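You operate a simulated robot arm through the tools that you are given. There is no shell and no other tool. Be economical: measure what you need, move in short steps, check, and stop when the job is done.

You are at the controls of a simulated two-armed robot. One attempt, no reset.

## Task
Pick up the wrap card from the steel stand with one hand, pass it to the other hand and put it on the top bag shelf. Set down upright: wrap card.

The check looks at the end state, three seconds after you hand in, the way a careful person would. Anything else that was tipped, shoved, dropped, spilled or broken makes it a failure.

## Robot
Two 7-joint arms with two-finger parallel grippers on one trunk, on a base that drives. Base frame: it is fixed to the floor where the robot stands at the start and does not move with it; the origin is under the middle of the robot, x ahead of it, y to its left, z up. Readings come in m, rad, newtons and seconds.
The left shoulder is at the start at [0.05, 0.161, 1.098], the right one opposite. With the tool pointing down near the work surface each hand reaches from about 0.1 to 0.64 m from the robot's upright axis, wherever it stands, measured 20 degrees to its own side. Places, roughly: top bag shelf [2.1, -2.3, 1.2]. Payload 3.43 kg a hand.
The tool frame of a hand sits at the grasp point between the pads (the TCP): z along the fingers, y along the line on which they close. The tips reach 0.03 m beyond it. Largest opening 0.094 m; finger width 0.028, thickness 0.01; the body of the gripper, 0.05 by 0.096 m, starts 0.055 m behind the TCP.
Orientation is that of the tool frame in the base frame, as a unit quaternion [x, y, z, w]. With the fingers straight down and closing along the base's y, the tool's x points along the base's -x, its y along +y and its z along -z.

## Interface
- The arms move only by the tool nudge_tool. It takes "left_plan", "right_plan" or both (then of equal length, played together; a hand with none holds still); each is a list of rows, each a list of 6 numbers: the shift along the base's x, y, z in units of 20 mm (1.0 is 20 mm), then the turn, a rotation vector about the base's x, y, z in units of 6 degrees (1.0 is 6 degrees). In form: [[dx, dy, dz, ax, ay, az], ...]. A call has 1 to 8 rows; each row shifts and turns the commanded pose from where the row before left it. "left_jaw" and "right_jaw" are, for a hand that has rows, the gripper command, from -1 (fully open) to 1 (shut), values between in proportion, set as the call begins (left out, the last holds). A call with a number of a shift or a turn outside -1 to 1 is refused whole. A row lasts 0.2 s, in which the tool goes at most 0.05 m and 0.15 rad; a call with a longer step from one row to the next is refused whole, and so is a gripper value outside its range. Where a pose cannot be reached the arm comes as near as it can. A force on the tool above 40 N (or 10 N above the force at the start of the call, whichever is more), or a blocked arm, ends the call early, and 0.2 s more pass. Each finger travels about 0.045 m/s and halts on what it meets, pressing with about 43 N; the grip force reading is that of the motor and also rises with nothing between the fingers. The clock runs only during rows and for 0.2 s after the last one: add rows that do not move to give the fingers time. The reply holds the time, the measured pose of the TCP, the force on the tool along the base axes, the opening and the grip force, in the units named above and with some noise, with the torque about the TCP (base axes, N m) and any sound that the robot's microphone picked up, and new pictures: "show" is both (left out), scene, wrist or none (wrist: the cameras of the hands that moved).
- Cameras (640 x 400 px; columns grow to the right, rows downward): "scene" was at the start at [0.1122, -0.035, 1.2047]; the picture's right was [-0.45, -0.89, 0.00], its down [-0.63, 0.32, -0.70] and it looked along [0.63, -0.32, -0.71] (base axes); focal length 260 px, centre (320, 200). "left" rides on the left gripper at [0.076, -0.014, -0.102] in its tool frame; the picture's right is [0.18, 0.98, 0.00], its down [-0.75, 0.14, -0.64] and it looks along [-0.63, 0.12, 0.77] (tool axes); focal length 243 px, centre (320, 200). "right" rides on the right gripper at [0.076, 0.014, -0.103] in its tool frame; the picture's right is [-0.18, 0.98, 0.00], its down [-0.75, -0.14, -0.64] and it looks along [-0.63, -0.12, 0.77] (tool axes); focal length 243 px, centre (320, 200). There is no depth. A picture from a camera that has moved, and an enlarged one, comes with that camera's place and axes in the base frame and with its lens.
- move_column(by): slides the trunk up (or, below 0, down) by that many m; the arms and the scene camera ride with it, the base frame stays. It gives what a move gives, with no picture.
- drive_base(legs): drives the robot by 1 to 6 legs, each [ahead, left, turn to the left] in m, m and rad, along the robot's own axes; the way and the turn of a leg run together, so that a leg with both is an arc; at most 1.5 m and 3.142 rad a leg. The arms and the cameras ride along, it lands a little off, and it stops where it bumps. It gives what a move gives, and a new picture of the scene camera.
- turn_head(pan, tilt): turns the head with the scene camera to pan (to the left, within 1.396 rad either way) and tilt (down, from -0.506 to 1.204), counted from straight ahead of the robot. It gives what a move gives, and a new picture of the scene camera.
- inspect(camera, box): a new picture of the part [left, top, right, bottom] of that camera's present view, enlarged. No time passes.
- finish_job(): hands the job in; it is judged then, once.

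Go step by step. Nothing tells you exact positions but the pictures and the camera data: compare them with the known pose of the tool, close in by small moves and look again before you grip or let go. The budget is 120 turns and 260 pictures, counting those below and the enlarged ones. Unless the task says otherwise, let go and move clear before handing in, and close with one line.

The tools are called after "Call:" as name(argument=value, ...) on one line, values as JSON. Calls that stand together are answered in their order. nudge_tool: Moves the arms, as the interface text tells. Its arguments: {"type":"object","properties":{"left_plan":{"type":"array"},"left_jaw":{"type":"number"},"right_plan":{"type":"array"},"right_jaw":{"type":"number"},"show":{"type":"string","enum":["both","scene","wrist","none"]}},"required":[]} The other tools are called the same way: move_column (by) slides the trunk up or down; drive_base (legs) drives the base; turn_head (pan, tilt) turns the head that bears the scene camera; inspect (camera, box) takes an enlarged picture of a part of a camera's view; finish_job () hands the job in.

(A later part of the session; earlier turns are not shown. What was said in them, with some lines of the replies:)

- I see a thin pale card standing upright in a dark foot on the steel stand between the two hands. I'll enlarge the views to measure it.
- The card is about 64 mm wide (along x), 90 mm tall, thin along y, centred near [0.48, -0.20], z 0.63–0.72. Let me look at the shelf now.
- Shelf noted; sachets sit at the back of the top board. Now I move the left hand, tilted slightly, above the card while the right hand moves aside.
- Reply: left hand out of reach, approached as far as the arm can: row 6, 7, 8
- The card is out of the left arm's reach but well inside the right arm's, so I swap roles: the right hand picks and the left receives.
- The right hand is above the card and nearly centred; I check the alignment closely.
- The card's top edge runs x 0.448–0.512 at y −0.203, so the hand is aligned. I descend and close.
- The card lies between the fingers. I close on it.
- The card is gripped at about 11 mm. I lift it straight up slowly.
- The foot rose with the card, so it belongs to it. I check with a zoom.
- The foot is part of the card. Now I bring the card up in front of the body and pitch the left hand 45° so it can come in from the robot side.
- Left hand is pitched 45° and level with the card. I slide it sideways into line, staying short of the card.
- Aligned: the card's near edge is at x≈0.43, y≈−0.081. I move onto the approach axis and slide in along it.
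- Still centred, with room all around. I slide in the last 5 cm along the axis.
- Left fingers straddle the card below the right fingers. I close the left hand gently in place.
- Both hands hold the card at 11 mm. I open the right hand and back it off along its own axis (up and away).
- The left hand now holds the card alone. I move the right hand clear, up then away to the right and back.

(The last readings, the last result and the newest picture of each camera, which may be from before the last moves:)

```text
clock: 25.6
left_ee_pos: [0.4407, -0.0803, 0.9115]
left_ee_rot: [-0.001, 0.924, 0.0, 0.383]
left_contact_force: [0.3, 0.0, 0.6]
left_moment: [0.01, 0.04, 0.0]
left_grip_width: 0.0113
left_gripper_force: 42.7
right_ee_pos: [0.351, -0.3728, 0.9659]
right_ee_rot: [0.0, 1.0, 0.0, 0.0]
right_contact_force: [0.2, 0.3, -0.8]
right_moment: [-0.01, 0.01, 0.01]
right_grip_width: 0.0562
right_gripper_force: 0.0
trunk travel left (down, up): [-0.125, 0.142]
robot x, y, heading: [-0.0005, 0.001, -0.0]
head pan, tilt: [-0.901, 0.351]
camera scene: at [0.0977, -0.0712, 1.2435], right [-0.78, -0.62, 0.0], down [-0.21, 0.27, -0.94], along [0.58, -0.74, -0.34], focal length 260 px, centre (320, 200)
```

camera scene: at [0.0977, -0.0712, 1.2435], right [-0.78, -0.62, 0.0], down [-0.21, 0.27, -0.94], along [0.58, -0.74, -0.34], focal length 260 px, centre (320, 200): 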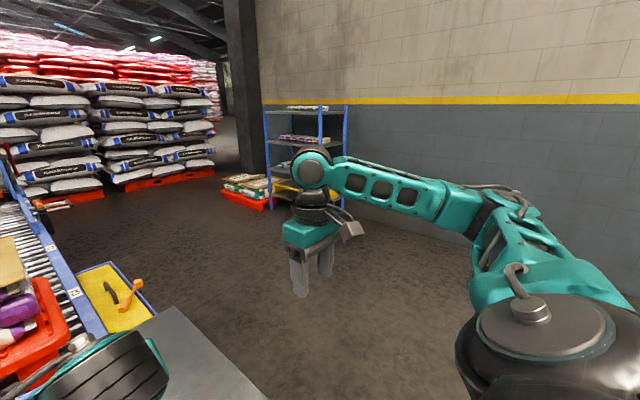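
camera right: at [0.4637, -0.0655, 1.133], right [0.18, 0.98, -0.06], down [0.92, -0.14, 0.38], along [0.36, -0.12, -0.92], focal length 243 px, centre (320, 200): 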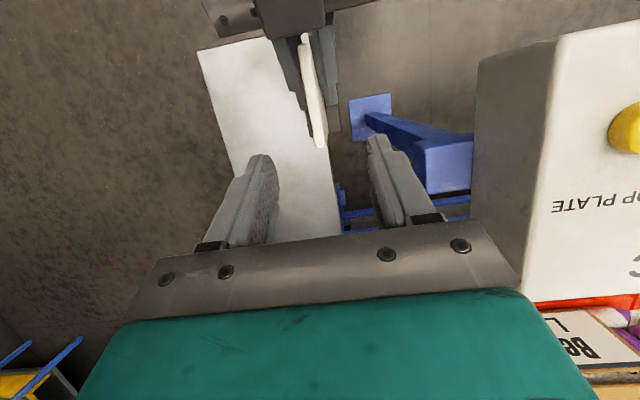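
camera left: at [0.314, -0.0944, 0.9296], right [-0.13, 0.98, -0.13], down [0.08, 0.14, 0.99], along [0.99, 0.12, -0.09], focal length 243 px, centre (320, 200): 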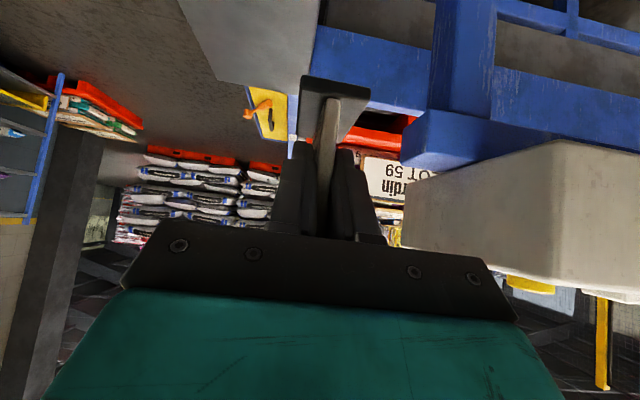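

The wall unit stands roughly at x 1.73–2.55, y −2.14 to −2.59, with its front facing +y and top board near z 1.16. I raise the trunk, tuck the right hand back, and drive around the stand in stages.

Call:
move_column(by=0.14)

Call:
nudge_tool(right_plan=[[-1, 0, -1, 0, 0, 0], [-1, 0, -1, 0, 0, 0], [-1, 0, -1, 0, 0, 0], [-1, 0, -1, 0, 0, 0], [-1, 0, -1, 0, 0, 0]], show="none")

Call:
drive_base(legs=[[-0.2, 0, 0], [0, -1.1, 0]])

```text
clock: 27.2
left_ee_pos: [0.4401, -0.0814, 1.0518]
left_ee_rot: [0.0, 0.924, 0.0, 0.383]
left_contact_force: [0.5, 0.2, -1.0]
left_moment: [0.01, 0.03, -0.01]
left_grip_width: 0.0112
left_gripper_force: 43.0
right_ee_pos: [0.35, -0.371, 1.1051]
right_ee_rot: [0.0, 1.0, 0.0, 0.0]
right_contact_force: [-0.2, -0.5, 0.2]
right_moment: [0.0, 0.01, -0.02]
right_grip_width: 0.0564
right_gripper_force: 0.1
trunk travel left (down, up): [-0.265, 0.002]
robot x, y, heading: [0.0029, -0.001, -0.0]
head pan, tilt: [-0.901, 0.351]
```

```text
clock: 28.4
left_ee_pos: [0.4398, -0.0814, 1.052]
left_ee_rot: [0.0, 0.923, 0.0, 0.384]
left_contact_force: [-0.3, 1.8, -0.4]
left_moment: [0.0, 0.0, -0.01]
left_grip_width: 0.0114
left_gripper_force: 42.8
right_ee_pos: [0.2502, -0.3697, 1.006]
right_ee_rot: [0.0, 1.0, 0.0, 0.001]
right_contact_force: [-0.1, -0.9, -0.5]
right_moment: [0.0, -0.01, 0.0]
right_grip_width: 0.0563
right_gripper_force: 0.0
trunk travel left (down, up): [-0.265, 0.002]
robot x, y, heading: [-0.0049, -0.0002, 0.005]
head pan, tilt: [-0.901, 0.351]
```

```text
clock: 39.6
left_ee_pos: [0.2425, -1.183, 1.0519]
left_ee_rot: [0.001, 0.924, -0.001, 0.383]
left_contact_force: [-0.3, -0.1, -0.5]
left_moment: [-0.02, 0.01, 0.01]
left_grip_width: 0.0115
left_gripper_force: 43.1
right_ee_pos: [0.0519, -1.4723, 1.0055]
right_ee_rot: [0.001, 1.0, 0.001, 0.0]
right_contact_force: [-0.4, 0.0, -0.6]
right_moment: [0.03, 0.0, -0.02]
right_grip_width: 0.0564
right_gripper_force: 0.0
trunk travel left (down, up): [-0.265, 0.002]
robot x, y, heading: [-0.1944, -1.101, -0.002]
head pan, tilt: [-0.901, 0.351]
camera scene: at [-0.0997, -1.1741, 1.3836], right [-0.78, -0.62, 0.0], down [-0.21, 0.27, -0.94], along [0.58, -0.74, -0.34], focal length 260 px, centre (320, 200)
```

scene: 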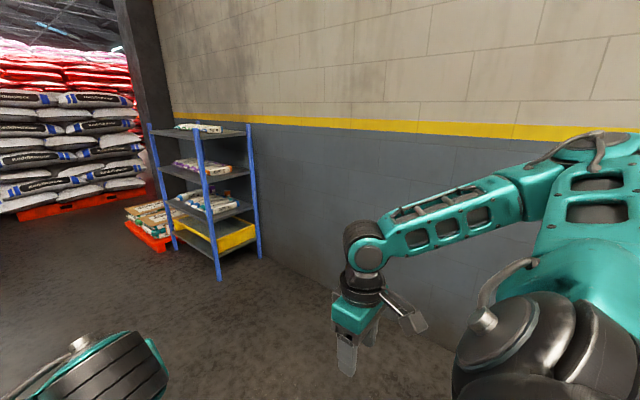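

The unit's near front post is at about (1.70, −2.10), as estimated. I look ahead before driving along y −1.1.

Call:
turn_head(pan=-0.1, tilt=0.4)

```text
clock: 40.7
left_ee_pos: [0.2419, -1.1841, 1.0506]
left_ee_rot: [0.001, 0.923, 0.0, 0.384]
left_contact_force: [-0.6, -0.2, 0.2]
left_moment: [0.03, 0.02, -0.01]
left_grip_width: 0.0113
left_gripper_force: 42.6
right_ee_pos: [0.0536, -1.4731, 1.0062]
right_ee_rot: [0.001, 1.0, 0.0, 0.0]
right_contact_force: [0.0, -0.5, 0.4]
right_moment: [0.03, 0.01, 0.02]
right_grip_width: 0.0563
right_gripper_force: 0.0
trunk travel left (down, up): [-0.265, 0.002]
robot x, y, heading: [-0.1967, -1.1034, -0.008]
head pan, tilt: [-0.099, 0.4]
camera scene: at [-0.0653, -1.1104, 1.379], right [-0.1, -0.99, 0.0], down [-0.39, 0.04, -0.92], along [0.92, -0.09, -0.39], focal length 260 px, centre (320, 200)
```

scene: 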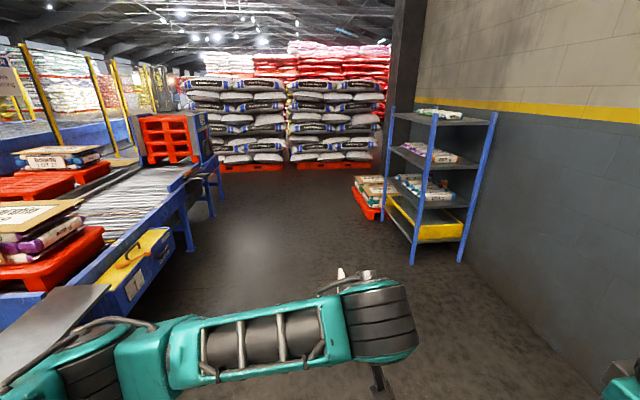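

The way is clear. I drive ahead about 2.24 m and turn right to face the unit.

Call:
drive_base(legs=[[1.12, 0, 0], [1.12, 0, 0], [0, 0, -1.565]])

```text
clock: 55.6
left_ee_pos: [1.9598, -1.5648, 1.0505]
left_ee_rot: [0.657, 0.649, -0.273, 0.27]
left_contact_force: [0.5, 0.4, 0.0]
left_moment: [0.01, -0.02, 0.0]
left_grip_width: 0.0112
left_gripper_force: 43.1
right_ee_pos: [1.6732, -1.3719, 1.0057]
right_ee_rot: [0.712, 0.702, 0.0, 0.0]
right_contact_force: [0.5, -0.4, 0.0]
right_moment: [0.02, -0.03, 0.01]
right_grip_width: 0.0565
right_gripper_force: 0.1
trunk travel left (down, up): [-0.265, 0.002]
robot x, y, heading: [2.0497, -1.1304, -1.579]
head pan, tilt: [-0.099, 0.4]
camera scene: at [2.0357, -1.2566, 1.379], right [-0.99, 0.11, 0.0], down [0.04, 0.39, -0.92], along [-0.1, -0.92, -0.39], focal length 260 px, centre (320, 200)
```

scene: 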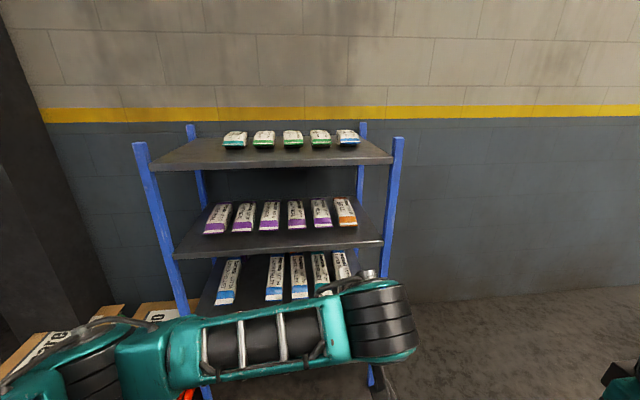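

Call:
inspect(camera="scene", box=[120, 110, 420, 190])

```text
2.13 times, centred on (270, 150) of scene
camera zoom: at [2.0357, -1.2566, 1.379], right [-0.99, 0.11, 0.0], down [0.04, 0.39, -0.92], along [-0.1, -0.92, -0.39], focal length 554 px, centre (427, 307)
```

zoom: 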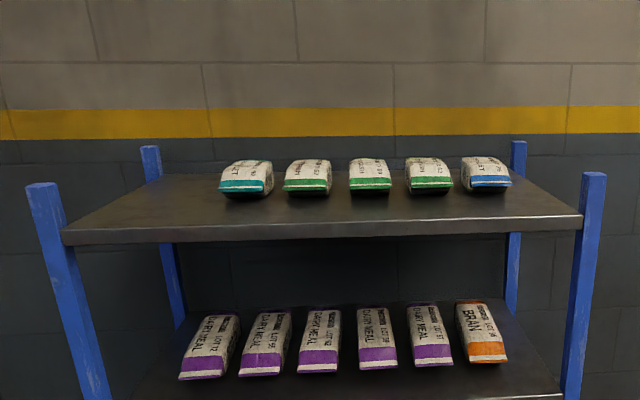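

The top board is at z≈1.16, front edge y≈−2.12, sachets begin at y≈−2.36, leaving a 24 cm free strip. I raise the left hand above board height and extend it slightly.

Call:
nudge_tool(left_plan=[[0, 0, 1, 0, 0, 0], [0, 0, 1, 0, 0, 0], [0, 0, 1, 0, 0, 0], [0, 0, 1, 0, 0, 0], [0, 0, 1, 0, 0, 0], [0, 0, 1, 0, 0, 0], [0, 0, 1, 0, 0, 0], [0, 0, 1, 0, 0, 0]], show="none")

Call:
nudge_tool(left_plan=[[0, -0.7, 1, 0, 0, 0], [0, -0.7, 1, 0, 0, 0], [0, -0.7, 1, 0, 0, 0], [0, -0.7, 0.5, 0, 0, 0], [0, -0.7, 0, 0, 0, 0], [0, -0.7, 0, 0, 0, 0]])

```text
clock: 57.4
left_ee_pos: [1.9613, -1.5647, 1.2115]
left_ee_rot: [0.657, 0.649, -0.273, 0.269]
left_contact_force: [0.6, 0.4, -0.8]
left_moment: [0.0, 0.0, 0.0]
left_grip_width: 0.0113
left_gripper_force: 43.0
right_ee_pos: [1.6739, -1.3736, 1.0051]
right_ee_rot: [0.712, 0.702, 0.001, 0.0]
right_contact_force: [1.1, 0.3, -0.3]
right_moment: [0.01, 0.0, -0.01]
right_grip_width: 0.0567
right_gripper_force: 0.2
trunk travel left (down, up): [-0.265, 0.002]
robot x, y, heading: [2.0492, -1.1245, -1.589]
head pan, tilt: [-0.099, 0.4]
```

```text
clock: 58.8
left_ee_pos: [1.9606, -1.6486, 1.2817]
left_ee_rot: [0.658, 0.648, -0.274, 0.269]
left_contact_force: [0.3, -0.5, -0.7]
left_moment: [0.02, 0.02, -0.01]
left_grip_width: 0.0115
left_gripper_force: 43.3
right_ee_pos: [1.6736, -1.3718, 1.0061]
right_ee_rot: [0.712, 0.702, 0.0, 0.0]
right_contact_force: [0.4, -0.4, -0.4]
right_moment: [0.02, 0.0, -0.01]
right_grip_width: 0.0564
right_gripper_force: 0.1
trunk travel left (down, up): [-0.265, 0.002]
robot x, y, heading: [2.0486, -1.1239, -1.584]
head pan, tilt: [-0.099, 0.4]
camera scene: at [2.0357, -1.2568, 1.379], right [-0.99, 0.11, 0.0], down [0.04, 0.39, -0.92], along [-0.1, -0.92, -0.39], focal length 260 px, centre (320, 200)
camera left: at [1.9474, -1.521, 1.2994], right [0.98, 0.12, -0.13], down [0.14, -0.08, 0.99], along [0.1, -0.99, -0.09], focal length 243 px, centre (320, 200)
```

scene: 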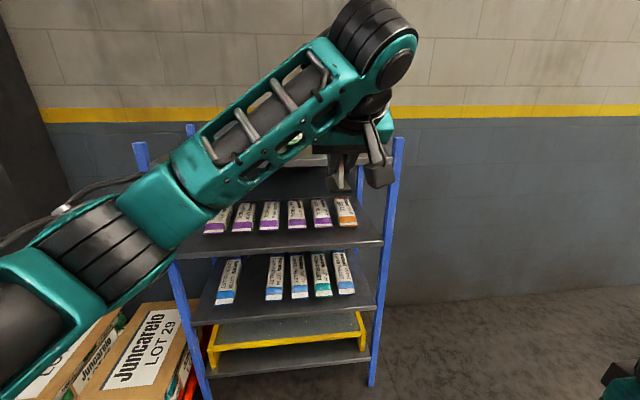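
left: 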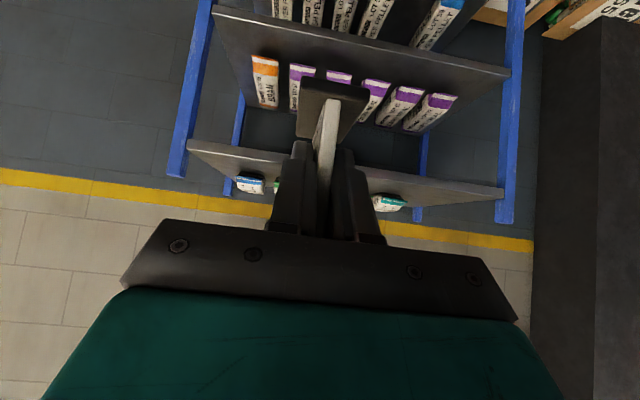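

The card is held upright, foot near z 1.23, above the board. I drive forward in two parts, looking between.

Call:
drive_base(legs=[[0.35, 0, 0]])

Call:
inspect(camera="left", box=[120, 0, 560, 260])

```text
clock: 61.1
left_ee_pos: [1.9567, -1.9935, 1.2808]
left_ee_rot: [0.657, 0.649, -0.273, 0.269]
left_contact_force: [-0.3, 0.4, -0.9]
left_moment: [0.02, -0.01, 0.01]
left_grip_width: 0.0115
left_gripper_force: 43.1
right_ee_pos: [1.67, -1.7192, 1.0052]
right_ee_rot: [0.712, 0.702, -0.001, 0.0]
right_contact_force: [-0.5, -0.2, 0.4]
right_moment: [0.03, 0.0, 0.0]
right_grip_width: 0.0566
right_gripper_force: 0.0
trunk travel left (down, up): [-0.265, 0.002]
robot x, y, heading: [2.0413, -1.4744, -1.586]
head pan, tilt: [-0.099, 0.4]
camera scene: at [2.0316, -1.603, 1.3789], right [-0.99, 0.11, 0.0], down [0.04, 0.39, -0.92], along [-0.1, -0.92, -0.39], focal length 260 px, centre (320, 200)
```

scene: 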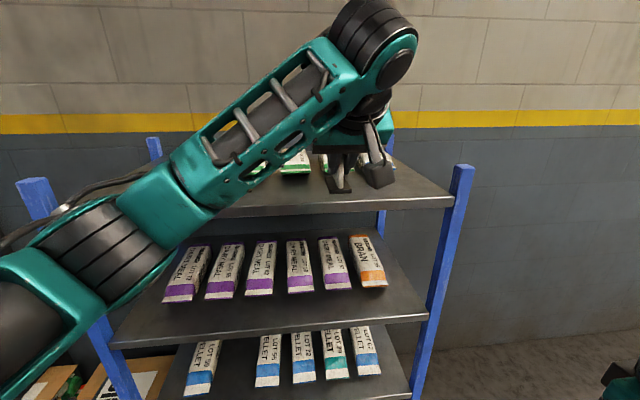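

```text
1.45 times, centred on (340, 130) of left
camera zoom: at [1.9441, -1.8671, 1.2994], right [0.98, 0.12, -0.13], down [0.14, -0.08, 0.99], along [0.11, -0.99, -0.09], focal length 353 px, centre (291, 302)
```

zoom: 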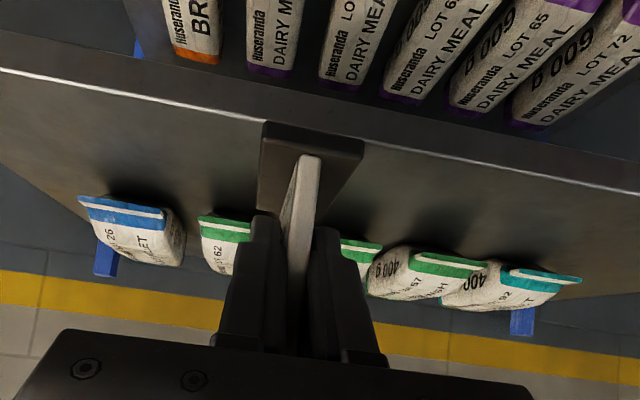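

The board is just ahead under the card; free strip lies before the sachets. I drive the last 0.21 m.

Call:
drive_base(legs=[[0.205, 0, 0]])

Call:
inspect(camera="left", box=[120, 0, 560, 260])

```text
clock: 62.7
left_ee_pos: [1.9517, -2.1969, 1.2826]
left_ee_rot: [0.656, 0.648, -0.276, 0.27]
left_contact_force: [-0.1, -2.1, 16.2]
left_moment: [-0.77, 0.2, -0.01]
left_grip_width: 0.0113
left_gripper_force: 42.7
right_ee_pos: [1.6658, -1.9191, 1.0058]
right_ee_rot: [0.713, 0.701, 0.0, 0.001]
right_contact_force: [0.6, -0.3, -0.5]
right_moment: [-0.03, 0.03, -0.02]
right_grip_width: 0.0562
right_gripper_force: 0.0
trunk travel left (down, up): [-0.265, 0.002]
robot x, y, heading: [2.0386, -1.675, -1.591]
head pan, tilt: [-0.099, 0.4]
camera scene: at [2.0286, -1.8049, 1.3793], right [-0.99, 0.11, 0.0], down [0.04, 0.39, -0.92], along [-0.11, -0.92, -0.39], focal length 260 px, centre (320, 200)
```

scene: 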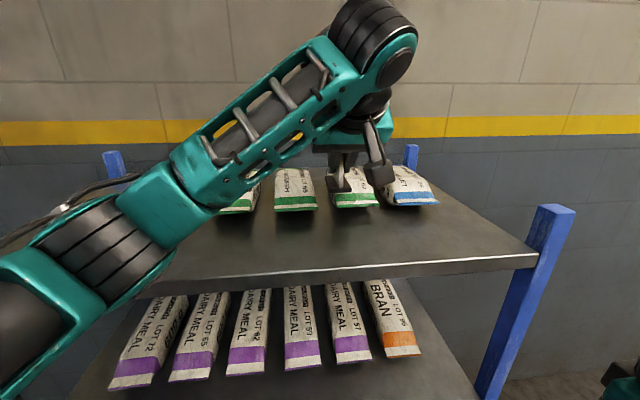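

```text
1.45 times, centred on (340, 130) of left
camera zoom: at [1.9401, -2.0691, 1.3011], right [0.98, 0.12, -0.13], down [0.14, -0.07, 0.99], along [0.1, -0.99, -0.09], focal length 353 px, centre (291, 302)
```

zoom: 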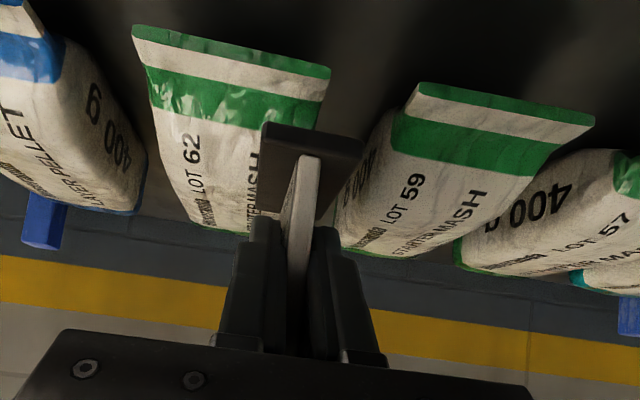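

The foot is touching the sachets (16 N upward), so they are closer than I judged. I lift straight up first.

Call:
nudge_tool(left_plan=[[0, 0, 0.5, 0, 0, 0], [0, 0, 0.5, 0, 0, 0], [0, 0, 0.7, 0, 0, 0], [0, 0, 0.7, 0, 0, 0]])

Call:
inspect(camera="left", box=[120, 0, 560, 260])

Call:
inspect(camera="scene", box=[200, 130, 460, 290])

```text
clock: 63.7
left_ee_pos: [1.9513, -2.1973, 1.3299]
left_ee_rot: [0.657, 0.648, -0.275, 0.27]
left_contact_force: [0.4, -0.1, -0.5]
left_moment: [0.02, 0.01, 0.01]
left_grip_width: 0.0115
left_gripper_force: 42.3
right_ee_pos: [1.6662, -1.921, 1.0062]
right_ee_rot: [0.712, 0.702, 0.0, 0.0]
right_contact_force: [0.2, 0.4, 0.3]
right_moment: [0.0, 0.01, -0.02]
right_grip_width: 0.0563
right_gripper_force: 0.0
trunk travel left (down, up): [-0.265, 0.002]
robot x, y, heading: [2.0377, -1.6764, -1.578]
head pan, tilt: [-0.099, 0.4]
camera scene: at [2.0282, -1.806, 1.379], right [-0.99, 0.11, 0.0], down [0.04, 0.39, -0.92], along [-0.11, -0.92, -0.39], focal length 260 px, centre (320, 200)
camera left: at [1.94, -2.0704, 1.3481], right [0.98, 0.12, -0.13], down [0.14, -0.08, 0.99], along [0.1, -0.99, -0.09], focal length 243 px, centre (320, 200)
```

scene: 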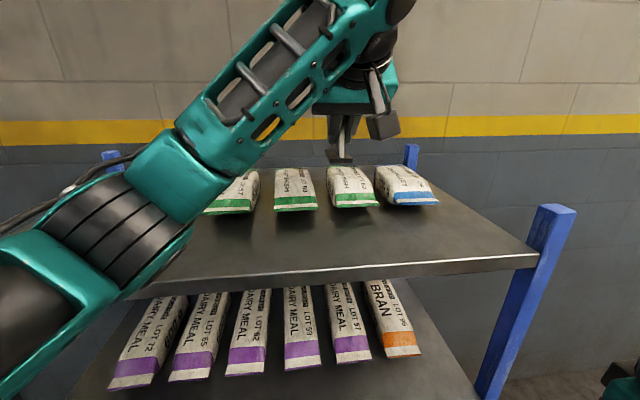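
left: 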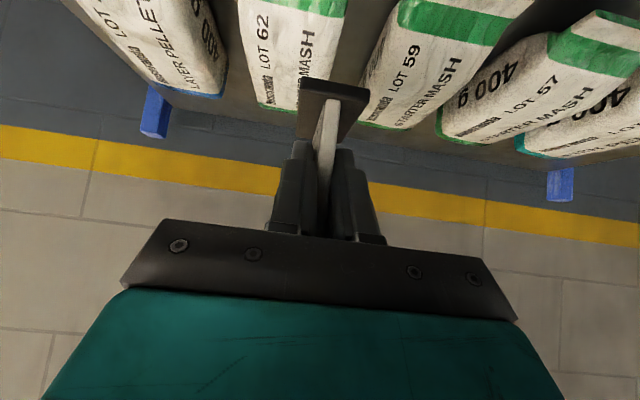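

```text
1.45 times, centred on (340, 130) of left
camera zoom: at [1.94, -2.0704, 1.3481], right [0.98, 0.12, -0.13], down [0.14, -0.08, 0.99], along [0.1, -0.99, -0.09], focal length 353 px, centre (291, 302)
```

zoom: 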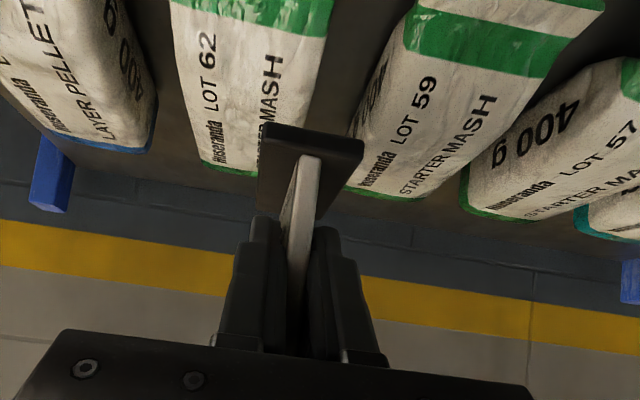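

```text
2.46 times, centred on (330, 210) of scene
camera zoom: at [2.0282, -1.806, 1.379], right [-0.99, 0.11, 0.0], down [0.04, 0.39, -0.92], along [-0.11, -0.92, -0.39], focal length 639 px, centre (295, 175)
```

zoom: 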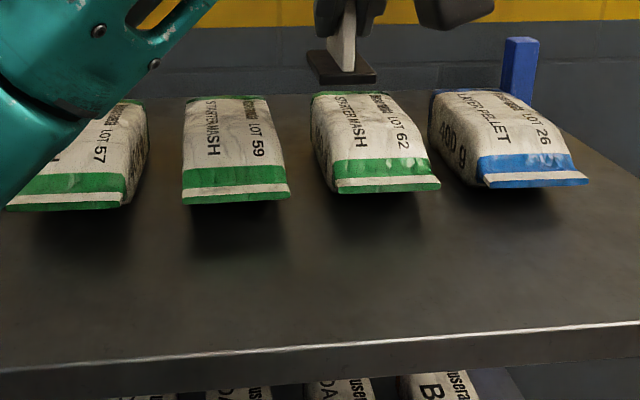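

The true board height is about 1.20, its front edge near y −2.03 and the sachets start near y −2.20; the sachets look unmoved. I pull the card back by 0.107 m and recheck.

Call:
nudge_tool(left_plan=[[0, 0.8, 0, 0, 0, 0], [0, 0.8, 0, 0, 0, 0], [0, 0.8, 0, 0, 0, 0], [0, 0.8, 0, 0, 0, 0], [0, 0.8, 0, 0, 0, 0], [0, 0.8, 0, 0, 0, 0], [0, 0.55, 0, 0, 0, 0], [0, 0, -0.8, 0, 0, 0]])

Call:
inspect(camera="left", box=[120, 0, 560, 260])

Call:
inspect(camera="scene", box=[200, 130, 460, 290])

```text
clock: 65.5
left_ee_pos: [1.9519, -2.0916, 1.3139]
left_ee_rot: [0.657, 0.648, -0.275, 0.27]
left_contact_force: [-1.0, -0.9, -0.4]
left_moment: [0.01, 0.01, 0.0]
left_grip_width: 0.0115
left_gripper_force: 42.4
right_ee_pos: [1.6654, -1.9212, 1.0052]
right_ee_rot: [0.712, 0.702, 0.0, -0.001]
right_contact_force: [-1.1, -0.1, 0.4]
right_moment: [-0.02, 0.01, 0.01]
right_grip_width: 0.0563
right_gripper_force: 0.1
trunk travel left (down, up): [-0.265, 0.002]
robot x, y, heading: [2.0412, -1.6794, -1.583]
head pan, tilt: [-0.099, 0.4]
camera scene: at [2.0283, -1.8065, 1.379], right [-0.99, 0.11, 0.0], down [0.04, 0.39, -0.92], along [-0.11, -0.91, -0.39], focal length 260 px, centre (320, 200)
camera left: at [1.94, -1.964, 1.3315], right [0.98, 0.12, -0.13], down [0.14, -0.08, 0.99], along [0.11, -0.99, -0.09], focal length 243 px, centre (320, 200)
```

scene: 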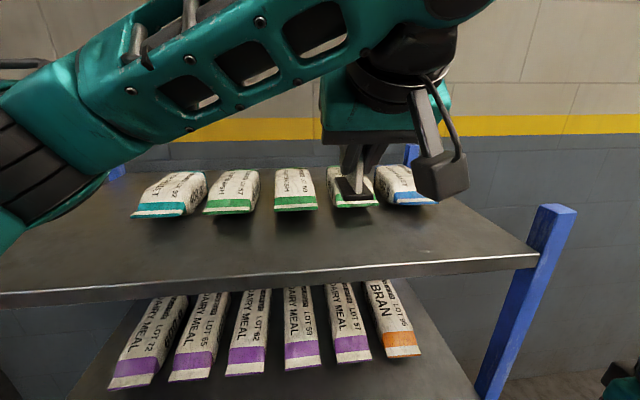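
left: 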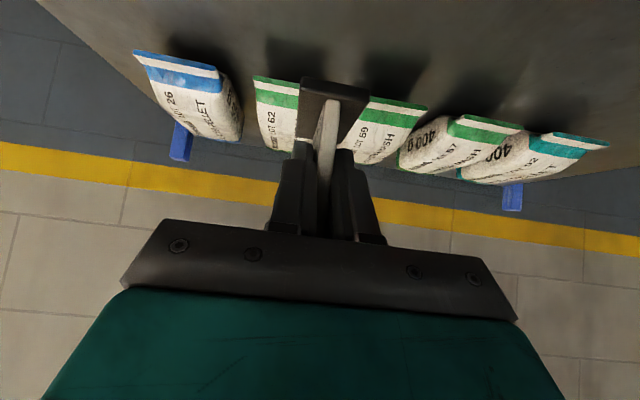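

```text
1.45 times, centred on (340, 130) of left
camera zoom: at [1.94, -1.964, 1.3315], right [0.98, 0.12, -0.13], down [0.14, -0.08, 0.99], along [0.11, -0.99, -0.09], focal length 353 px, centre (291, 302)
```

zoom: 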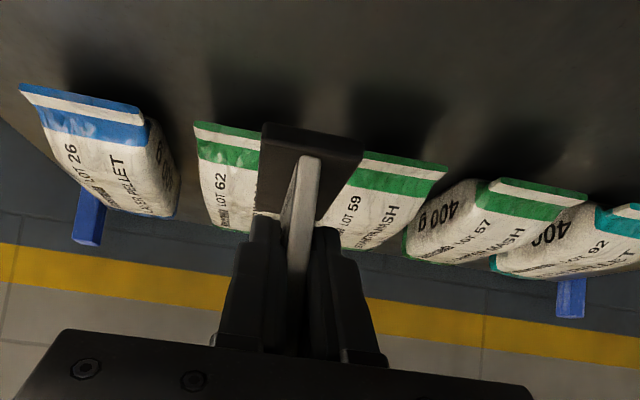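

```text
2.46 times, centred on (330, 210) of scene
camera zoom: at [2.0283, -1.8065, 1.379], right [-0.99, 0.11, 0.0], down [0.04, 0.39, -0.92], along [-0.11, -0.91, -0.39], focal length 639 px, centre (295, 175)
```

zoom: 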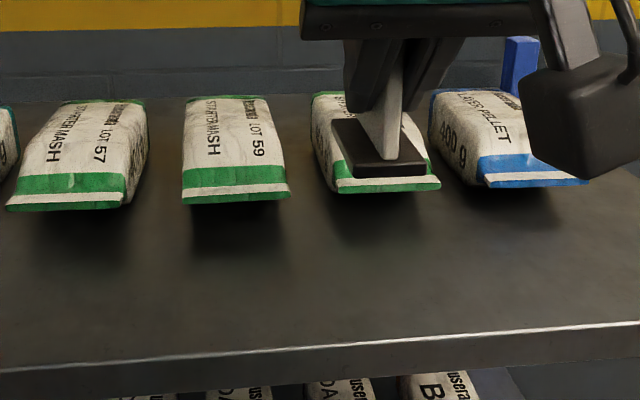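

The card now hangs over the clear strip (foot y −2.08 to −2.15). I lower to just above the board and look.

Call:
nudge_tool(left_plan=[[0, 0, -0.65, 0, 0, 0], [0, 0, -0.65, 0, 0, 0], [0, 0, -0.5, 0, 0, 0], [0, 0, -0.5, 0, 0, 0], [0, 0, 0, 0, 0, 0]])

Call:
inspect(camera="scene", box=[200, 130, 460, 290])

```text
clock: 66.7
left_ee_pos: [1.9515, -2.092, 1.269]
left_ee_rot: [0.656, 0.648, -0.276, 0.27]
left_contact_force: [-0.1, 0.2, -0.4]
left_moment: [0.02, 0.02, -0.01]
left_grip_width: 0.0115
left_gripper_force: 42.8
right_ee_pos: [1.6669, -1.92, 1.0052]
right_ee_rot: [0.713, 0.702, -0.001, 0.0]
right_contact_force: [-0.6, 0.0, -0.3]
right_moment: [-0.02, 0.03, 0.01]
right_grip_width: 0.0565
right_gripper_force: 0.1
trunk travel left (down, up): [-0.265, 0.002]
robot x, y, heading: [2.0384, -1.673, -1.589]
head pan, tilt: [-0.099, 0.4]
camera scene: at [2.0283, -1.8061, 1.379], right [-0.99, 0.11, 0.0], down [0.04, 0.39, -0.92], along [-0.11, -0.92, -0.39], focal length 260 px, centre (320, 200)
camera left: at [1.9397, -1.9645, 1.286], right [0.98, 0.12, -0.13], down [0.14, -0.07, 0.99], along [0.1, -0.99, -0.09], focal length 243 px, centre (320, 200)
```

scene: 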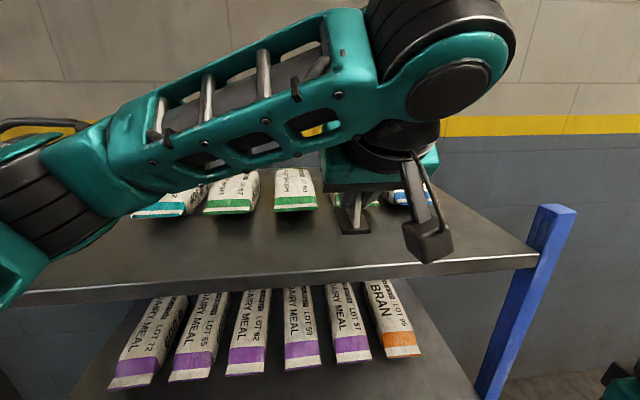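
left: 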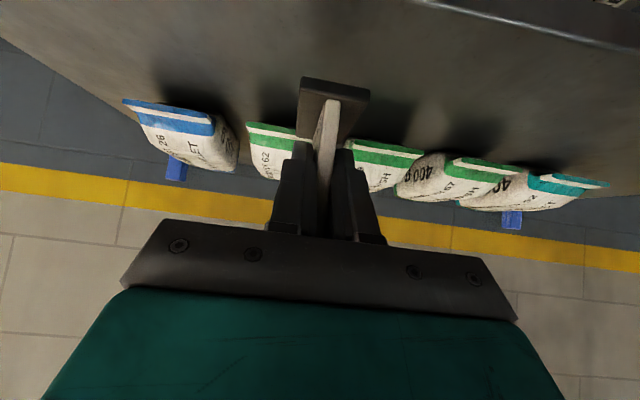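

```text
2.46 times, centred on (330, 210) of scene
camera zoom: at [2.0283, -1.8061, 1.379], right [-0.99, 0.11, 0.0], down [0.04, 0.39, -0.92], along [-0.11, -0.92, -0.39], focal length 639 px, centre (295, 175)
```

zoom: 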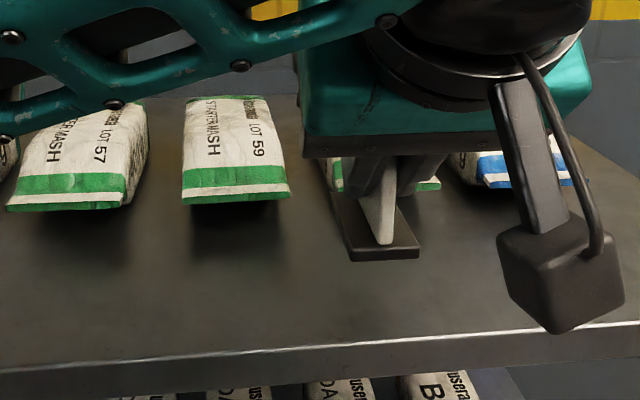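

The foot is close to the board. I lower in 4 mm steps, watching the force.

Call:
nudge_tool(left_plan=[[0, 0, -0.2, 0, 0, 0], [0, 0, -0.2, 0, 0, 0], [0, 0, -0.2, 0, 0, 0], [0, 0, 0, 0, 0, 0]], show="none")

Call:
inspect(camera="scene", box=[280, 160, 460, 280])

```text
clock: 67.7
left_ee_pos: [1.9533, -2.0913, 1.256]
left_ee_rot: [0.656, 0.648, -0.275, 0.27]
left_contact_force: [0.2, -0.1, -0.7]
left_moment: [0.02, -0.03, -0.02]
left_grip_width: 0.0114
left_gripper_force: 43.4
right_ee_pos: [1.6661, -1.9212, 1.0058]
right_ee_rot: [0.712, 0.702, 0.0, 0.0]
right_contact_force: [-0.3, 0.5, -0.4]
right_moment: [0.02, 0.05, -0.01]
right_grip_width: 0.0565
right_gripper_force: 0.1
trunk travel left (down, up): [-0.265, 0.002]
robot x, y, heading: [2.0411, -1.6749, -1.586]
head pan, tilt: [-0.099, 0.4]
```

```text
3.33 times, centred on (370, 220) of scene
camera zoom: at [2.0283, -1.8061, 1.379], right [-0.99, 0.11, 0.0], down [0.04, 0.39, -0.92], along [-0.11, -0.92, -0.39], focal length 865 px, centre (153, 133)
```

zoom: 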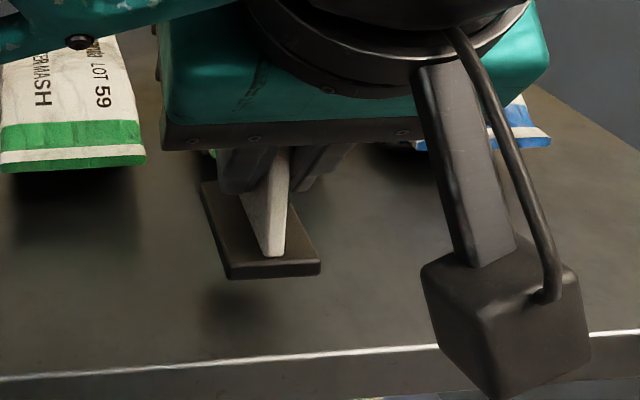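

A shadow gap is still visible, so I continue down.

Call:
nudge_tool(left_plan=[[0, 0, -0.25, 0, 0, 0], [0, 0, -0.25, 0, 0, 0], [0, 0, -0.25, 0, 0, 0], [0, 0, 0, 0, 0, 0]], show="none")

Call:
inspect(camera="scene", box=[280, 160, 460, 280])

```text
clock: 68.7
left_ee_pos: [1.9511, -2.0917, 1.2409]
left_ee_rot: [0.657, 0.648, -0.274, 0.27]
left_contact_force: [0.3, 0.4, -0.9]
left_moment: [-0.02, 0.01, 0.01]
left_grip_width: 0.0114
left_gripper_force: 43.1
right_ee_pos: [1.6664, -1.9205, 1.0059]
right_ee_rot: [0.712, 0.702, 0.001, 0.0]
right_contact_force: [0.3, -0.9, 0.3]
right_moment: [-0.02, -0.01, 0.01]
right_grip_width: 0.0564
right_gripper_force: 0.1
trunk travel left (down, up): [-0.265, 0.002]
robot x, y, heading: [2.0399, -1.6772, -1.589]
head pan, tilt: [-0.099, 0.4]
```

```text
3.33 times, centred on (370, 220) of scene
camera zoom: at [2.0283, -1.8061, 1.379], right [-0.99, 0.11, 0.0], down [0.04, 0.39, -0.92], along [-0.11, -0.92, -0.39], focal length 865 px, centre (153, 133)
```

zoom: 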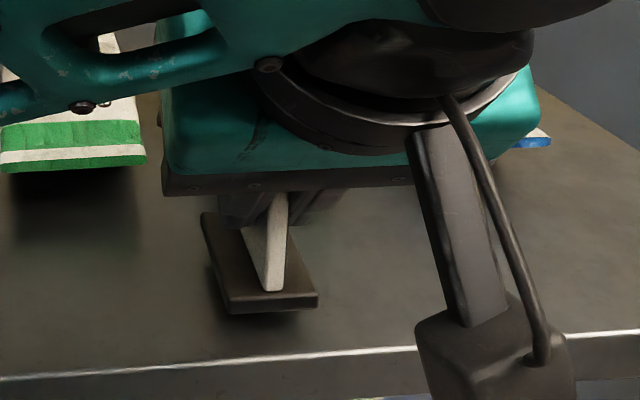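

The gap is shrinking and the board looks to be nearer z 1.18, so the front edge is closer to −2.06. I shift 18 mm inward, then keep lowering.

Call:
nudge_tool(left_plan=[[0, -0.45, 0, 0, 0, 0], [0, -0.45, 0, 0, 0, 0], [0, 0, -0.2, 0, 0, 0], [0, 0, -0.15, 0, 0, 0], [0, 0, 0, 0, 0, 0]], show="wrist")

Call:
inspect(camera="scene", box=[280, 160, 460, 280])

```text
clock: 69.9
left_ee_pos: [1.9518, -2.1088, 1.2333]
left_ee_rot: [0.656, 0.648, -0.275, 0.27]
left_contact_force: [-0.5, -0.7, -0.8]
left_moment: [-0.01, 0.0, 0.02]
left_grip_width: 0.0113
left_gripper_force: 42.5
right_ee_pos: [1.6665, -1.921, 1.0054]
right_ee_rot: [0.713, 0.702, 0.0, -0.001]
right_contact_force: [0.0, 0.5, -0.7]
right_moment: [0.03, -0.02, -0.02]
right_grip_width: 0.0565
right_gripper_force: 0.0
trunk travel left (down, up): [-0.265, 0.002]
robot x, y, heading: [2.0426, -1.6762, -1.584]
head pan, tilt: [-0.099, 0.4]
camera left: at [1.9397, -1.9811, 1.2519], right [0.98, 0.12, -0.13], down [0.14, -0.07, 0.99], along [0.1, -0.99, -0.09], focal length 243 px, centre (320, 200)
```

left: 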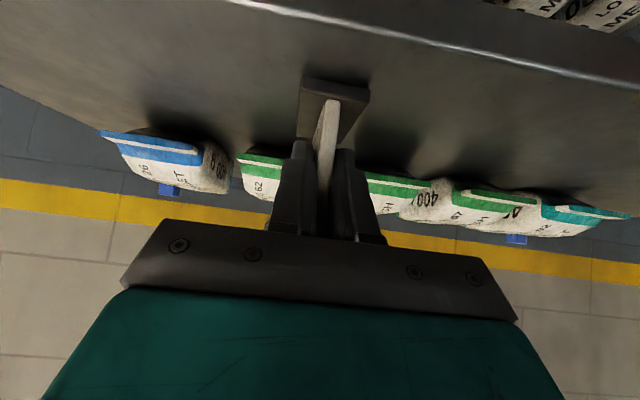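

```text
3.33 times, centred on (370, 220) of scene
camera zoom: at [2.0283, -1.8061, 1.379], right [-0.99, 0.11, 0.0], down [0.04, 0.39, -0.92], along [-0.11, -0.92, -0.39], focal length 865 px, centre (153, 133)
```

zoom: 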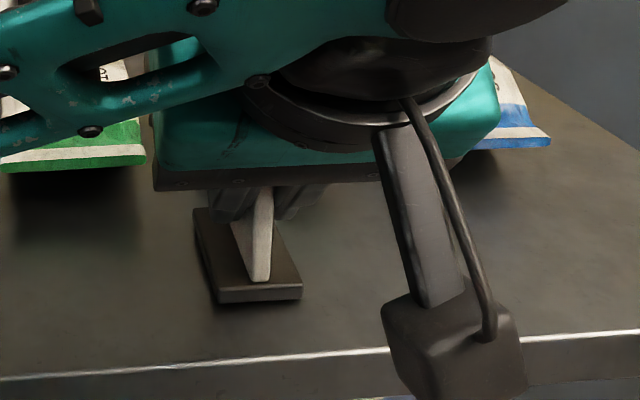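

Shadow contact is near; margins to front edge and sachets look good. Lower further in small steps.

Call:
nudge_tool(left_plan=[[0, 0, -0.15, 0, 0, 0], [0, 0, -0.15, 0, 0, 0], [0, 0, 0, 0, 0, 0]], show="none")

Call:
inspect(camera="scene", box=[310, 190, 400, 250])

```text
clock: 70.7
left_ee_pos: [1.9528, -2.1081, 1.2324]
left_ee_rot: [0.654, 0.648, -0.279, 0.271]
left_contact_force: [-1.7, -3.0, 26.6]
left_moment: [0.18, -0.14, 0.0]
left_grip_width: 0.0116
left_gripper_force: 43.2
right_ee_pos: [1.6666, -1.9205, 1.0049]
right_ee_rot: [0.713, 0.702, -0.001, 0.001]
right_contact_force: [-0.2, 0.6, 0.8]
right_moment: [0.0, -0.01, -0.02]
right_grip_width: 0.0562
right_gripper_force: 0.1
trunk travel left (down, up): [-0.265, 0.002]
robot x, y, heading: [2.04, -1.6774, -1.589]
head pan, tilt: [-0.099, 0.4]
```

```text
6.67 times, centred on (355, 220) of scene
camera zoom: at [2.0284, -1.8047, 1.3796], right [-0.99, 0.11, 0.0], down [0.04, 0.39, -0.92], along [-0.11, -0.92, -0.39], focal length 1730 px, centre (87, 67)
```

zoom: 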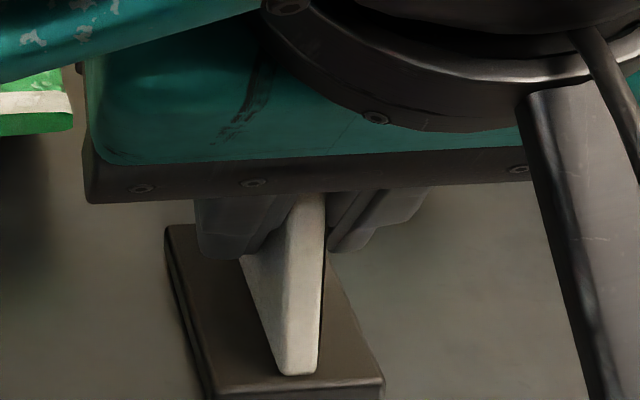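

The foot rests on the board (26 N up). I relax the downward command before releasing.

Call:
nudge_tool(left_plan=[[0, 0, 0.23, 0, 0, 0], [0, 0, 0, 0, 0, 0]], show="none")

Call:
inspect(camera="scene", box=[280, 160, 460, 280])

```text
clock: 71.3
left_ee_pos: [1.9526, -2.1091, 1.2309]
left_ee_rot: [0.658, 0.648, -0.274, 0.269]
left_contact_force: [-2.6, 0.1, 5.5]
left_moment: [0.07, 0.08, -0.01]
left_grip_width: 0.0112
left_gripper_force: 43.0
right_ee_pos: [1.6657, -1.9211, 1.0054]
right_ee_rot: [0.713, 0.702, 0.0, 0.0]
right_contact_force: [-0.4, 0.3, -0.2]
right_moment: [0.03, 0.0, 0.0]
right_grip_width: 0.0564
right_gripper_force: 0.0
trunk travel left (down, up): [-0.265, 0.002]
robot x, y, heading: [2.0379, -1.675, -1.583]
head pan, tilt: [-0.099, 0.4]
```

```text
3.33 times, centred on (370, 220) of scene
camera zoom: at [2.0282, -1.8057, 1.3788], right [-0.99, 0.11, 0.0], down [0.04, 0.39, -0.92], along [-0.11, -0.92, -0.39], focal length 865 px, centre (153, 133)
```

zoom: 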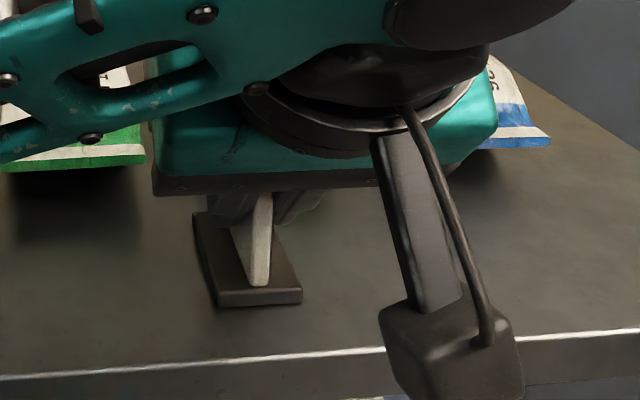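

Light contact (5 N), foot level, well inside the strip. I open the left fingers in place.

Call:
nudge_tool(left_plan=[[0, 0, 0, 0, 0, 0], [0, 0, 0, 0, 0, 0], [0, 0, 0, 0, 0, 0], [0, 0, 0, 0, 0, 0]], left_jaw=0, show="wrist")

```text
clock: 72.3
left_ee_pos: [1.9525, -2.109, 1.2338]
left_ee_rot: [0.658, 0.647, -0.276, 0.269]
left_contact_force: [-0.5, 0.9, -0.1]
left_moment: [-0.01, 0.01, 0.02]
left_grip_width: 0.0469
left_gripper_force: 0.2
right_ee_pos: [1.6658, -1.9201, 1.0051]
right_ee_rot: [0.713, 0.701, 0.0, 0.0]
right_contact_force: [-0.5, -0.5, 0.0]
right_moment: [0.0, -0.01, 0.02]
right_grip_width: 0.0563
right_gripper_force: 0.0
trunk travel left (down, up): [-0.265, 0.002]
robot x, y, heading: [2.0396, -1.6746, -1.585]
head pan, tilt: [-0.099, 0.4]
camera left: at [1.9399, -1.9817, 1.2508], right [0.98, 0.12, -0.13], down [0.14, -0.07, 0.99], along [0.1, -0.99, -0.09], focal length 243 px, centre (320, 200)
```

left: 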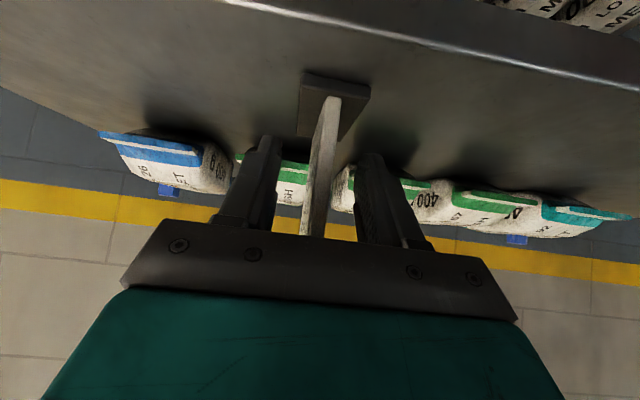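

The card stands alone between open fingers. I back the hand out along its axis, up and toward the robot.

Call:
nudge_tool(left_plan=[[0, 0.4, 0.4, 0, 0, 0], [0, 0.6, 0.6, 0, 0, 0], [0, 0.6, 0.6, 0, 0, 0], [0, 0.7, 0.7, 0, 0, 0], [0, 0.7, 0.7, 0, 0, 0], [0, 0.8, 0.7, 0, 0, 0], [0, 0.8, 0.5, 0, 0, 0]])

Call:
drive_base(legs=[[-0.25, 0, 0]])

Call:
inspect(camera="left", box=[120, 0, 560, 260])

Call:
inspect(camera="scene", box=[180, 100, 480, 260])

```text
clock: 73.9
left_ee_pos: [1.9497, -2.0166, 1.3177]
left_ee_rot: [0.657, 0.648, -0.275, 0.27]
left_contact_force: [-0.2, -0.7, 0.9]
left_moment: [0.02, 0.05, -0.01]
left_grip_width: 0.0473
left_gripper_force: 0.1
right_ee_pos: [1.6668, -1.9197, 1.0064]
right_ee_rot: [0.713, 0.701, 0.001, 0.0]
right_contact_force: [0.0, 0.1, -0.6]
right_moment: [0.02, 0.01, 0.01]
right_grip_width: 0.0565
right_gripper_force: 0.2
trunk travel left (down, up): [-0.265, 0.002]
robot x, y, heading: [2.0412, -1.6752, -1.587]
head pan, tilt: [-0.099, 0.4]
camera scene: at [2.0282, -1.8057, 1.3791], right [-0.99, 0.11, 0.0], down [0.04, 0.39, -0.92], along [-0.11, -0.92, -0.39], focal length 260 px, centre (320, 200)
camera left: at [1.9391, -1.8888, 1.3359], right [0.98, 0.12, -0.13], down [0.14, -0.08, 0.99], along [0.1, -0.99, -0.09], focal length 243 px, centre (320, 200)
```

scene: 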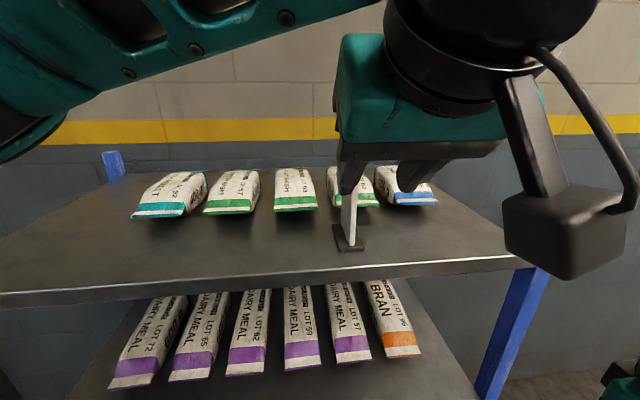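
left: 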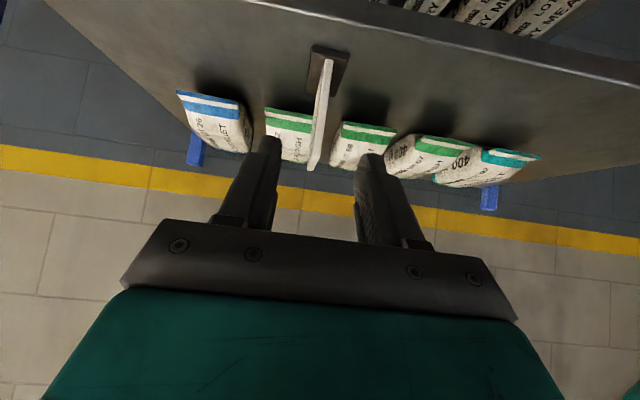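

```text
clock: 75.7
left_ee_pos: [1.9542, -1.7665, 1.3183]
left_ee_rot: [0.658, 0.647, -0.276, 0.269]
left_contact_force: [-0.1, -0.4, 0.5]
left_moment: [-0.02, 0.06, -0.07]
left_grip_width: 0.0471
left_gripper_force: 0.0
right_ee_pos: [1.67, -1.6692, 1.006]
right_ee_rot: [0.713, 0.701, 0.0, 0.0]
right_contact_force: [0.0, 0.8, -0.4]
right_moment: [-0.05, -0.01, -0.02]
right_grip_width: 0.0565
right_gripper_force: 0.0
trunk travel left (down, up): [-0.265, 0.002]
robot x, y, heading: [2.0435, -1.4234, -1.591]
head pan, tilt: [-0.099, 0.4]
camera scene: at [2.0322, -1.5556, 1.3791], right [-0.99, 0.12, 0.0], down [0.05, 0.39, -0.92], along [-0.11, -0.92, -0.39], focal length 260 px, centre (320, 200)
```

scene: 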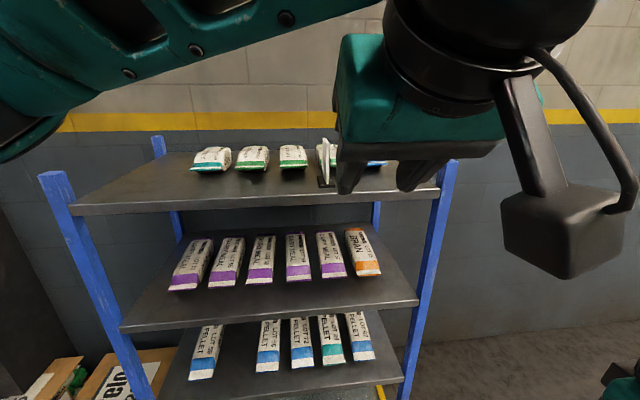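

```text
1.45 times, centred on (340, 130) of left
camera zoom: at [1.9428, -1.6391, 1.3359], right [0.98, 0.11, -0.13], down [0.14, -0.07, 0.99], along [0.1, -0.99, -0.09], focal length 353 px, centre (291, 302)
```

zoom: 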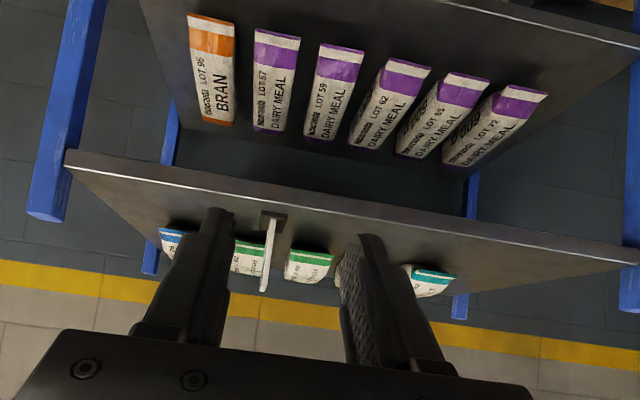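

```text
2.13 times, centred on (330, 180) of scene
camera zoom: at [2.0322, -1.5556, 1.3791], right [-0.99, 0.12, 0.0], down [0.05, 0.39, -0.92], along [-0.11, -0.92, -0.39], focal length 554 px, centre (299, 243)
```

zoom: 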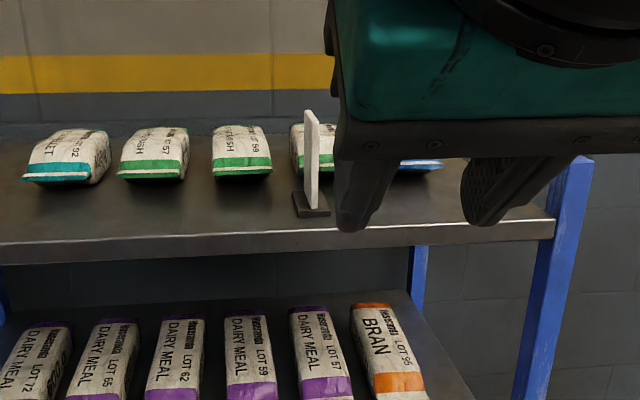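

The card stands upright on the top shelf, the sachets look undisturbed, and both hands are clear. I hand in.

Call:
finish_job()

```text
The job is handed in.
```

The wrap card is standing upright on the top bag shelf: the right hand picked it from the steel stand, passed it to the left, and the left set it down. During the approach its foot pressed briefly on one or two sachets (about 16 N). I lifted it off straight away, and the pictures show no sachet visibly moved.
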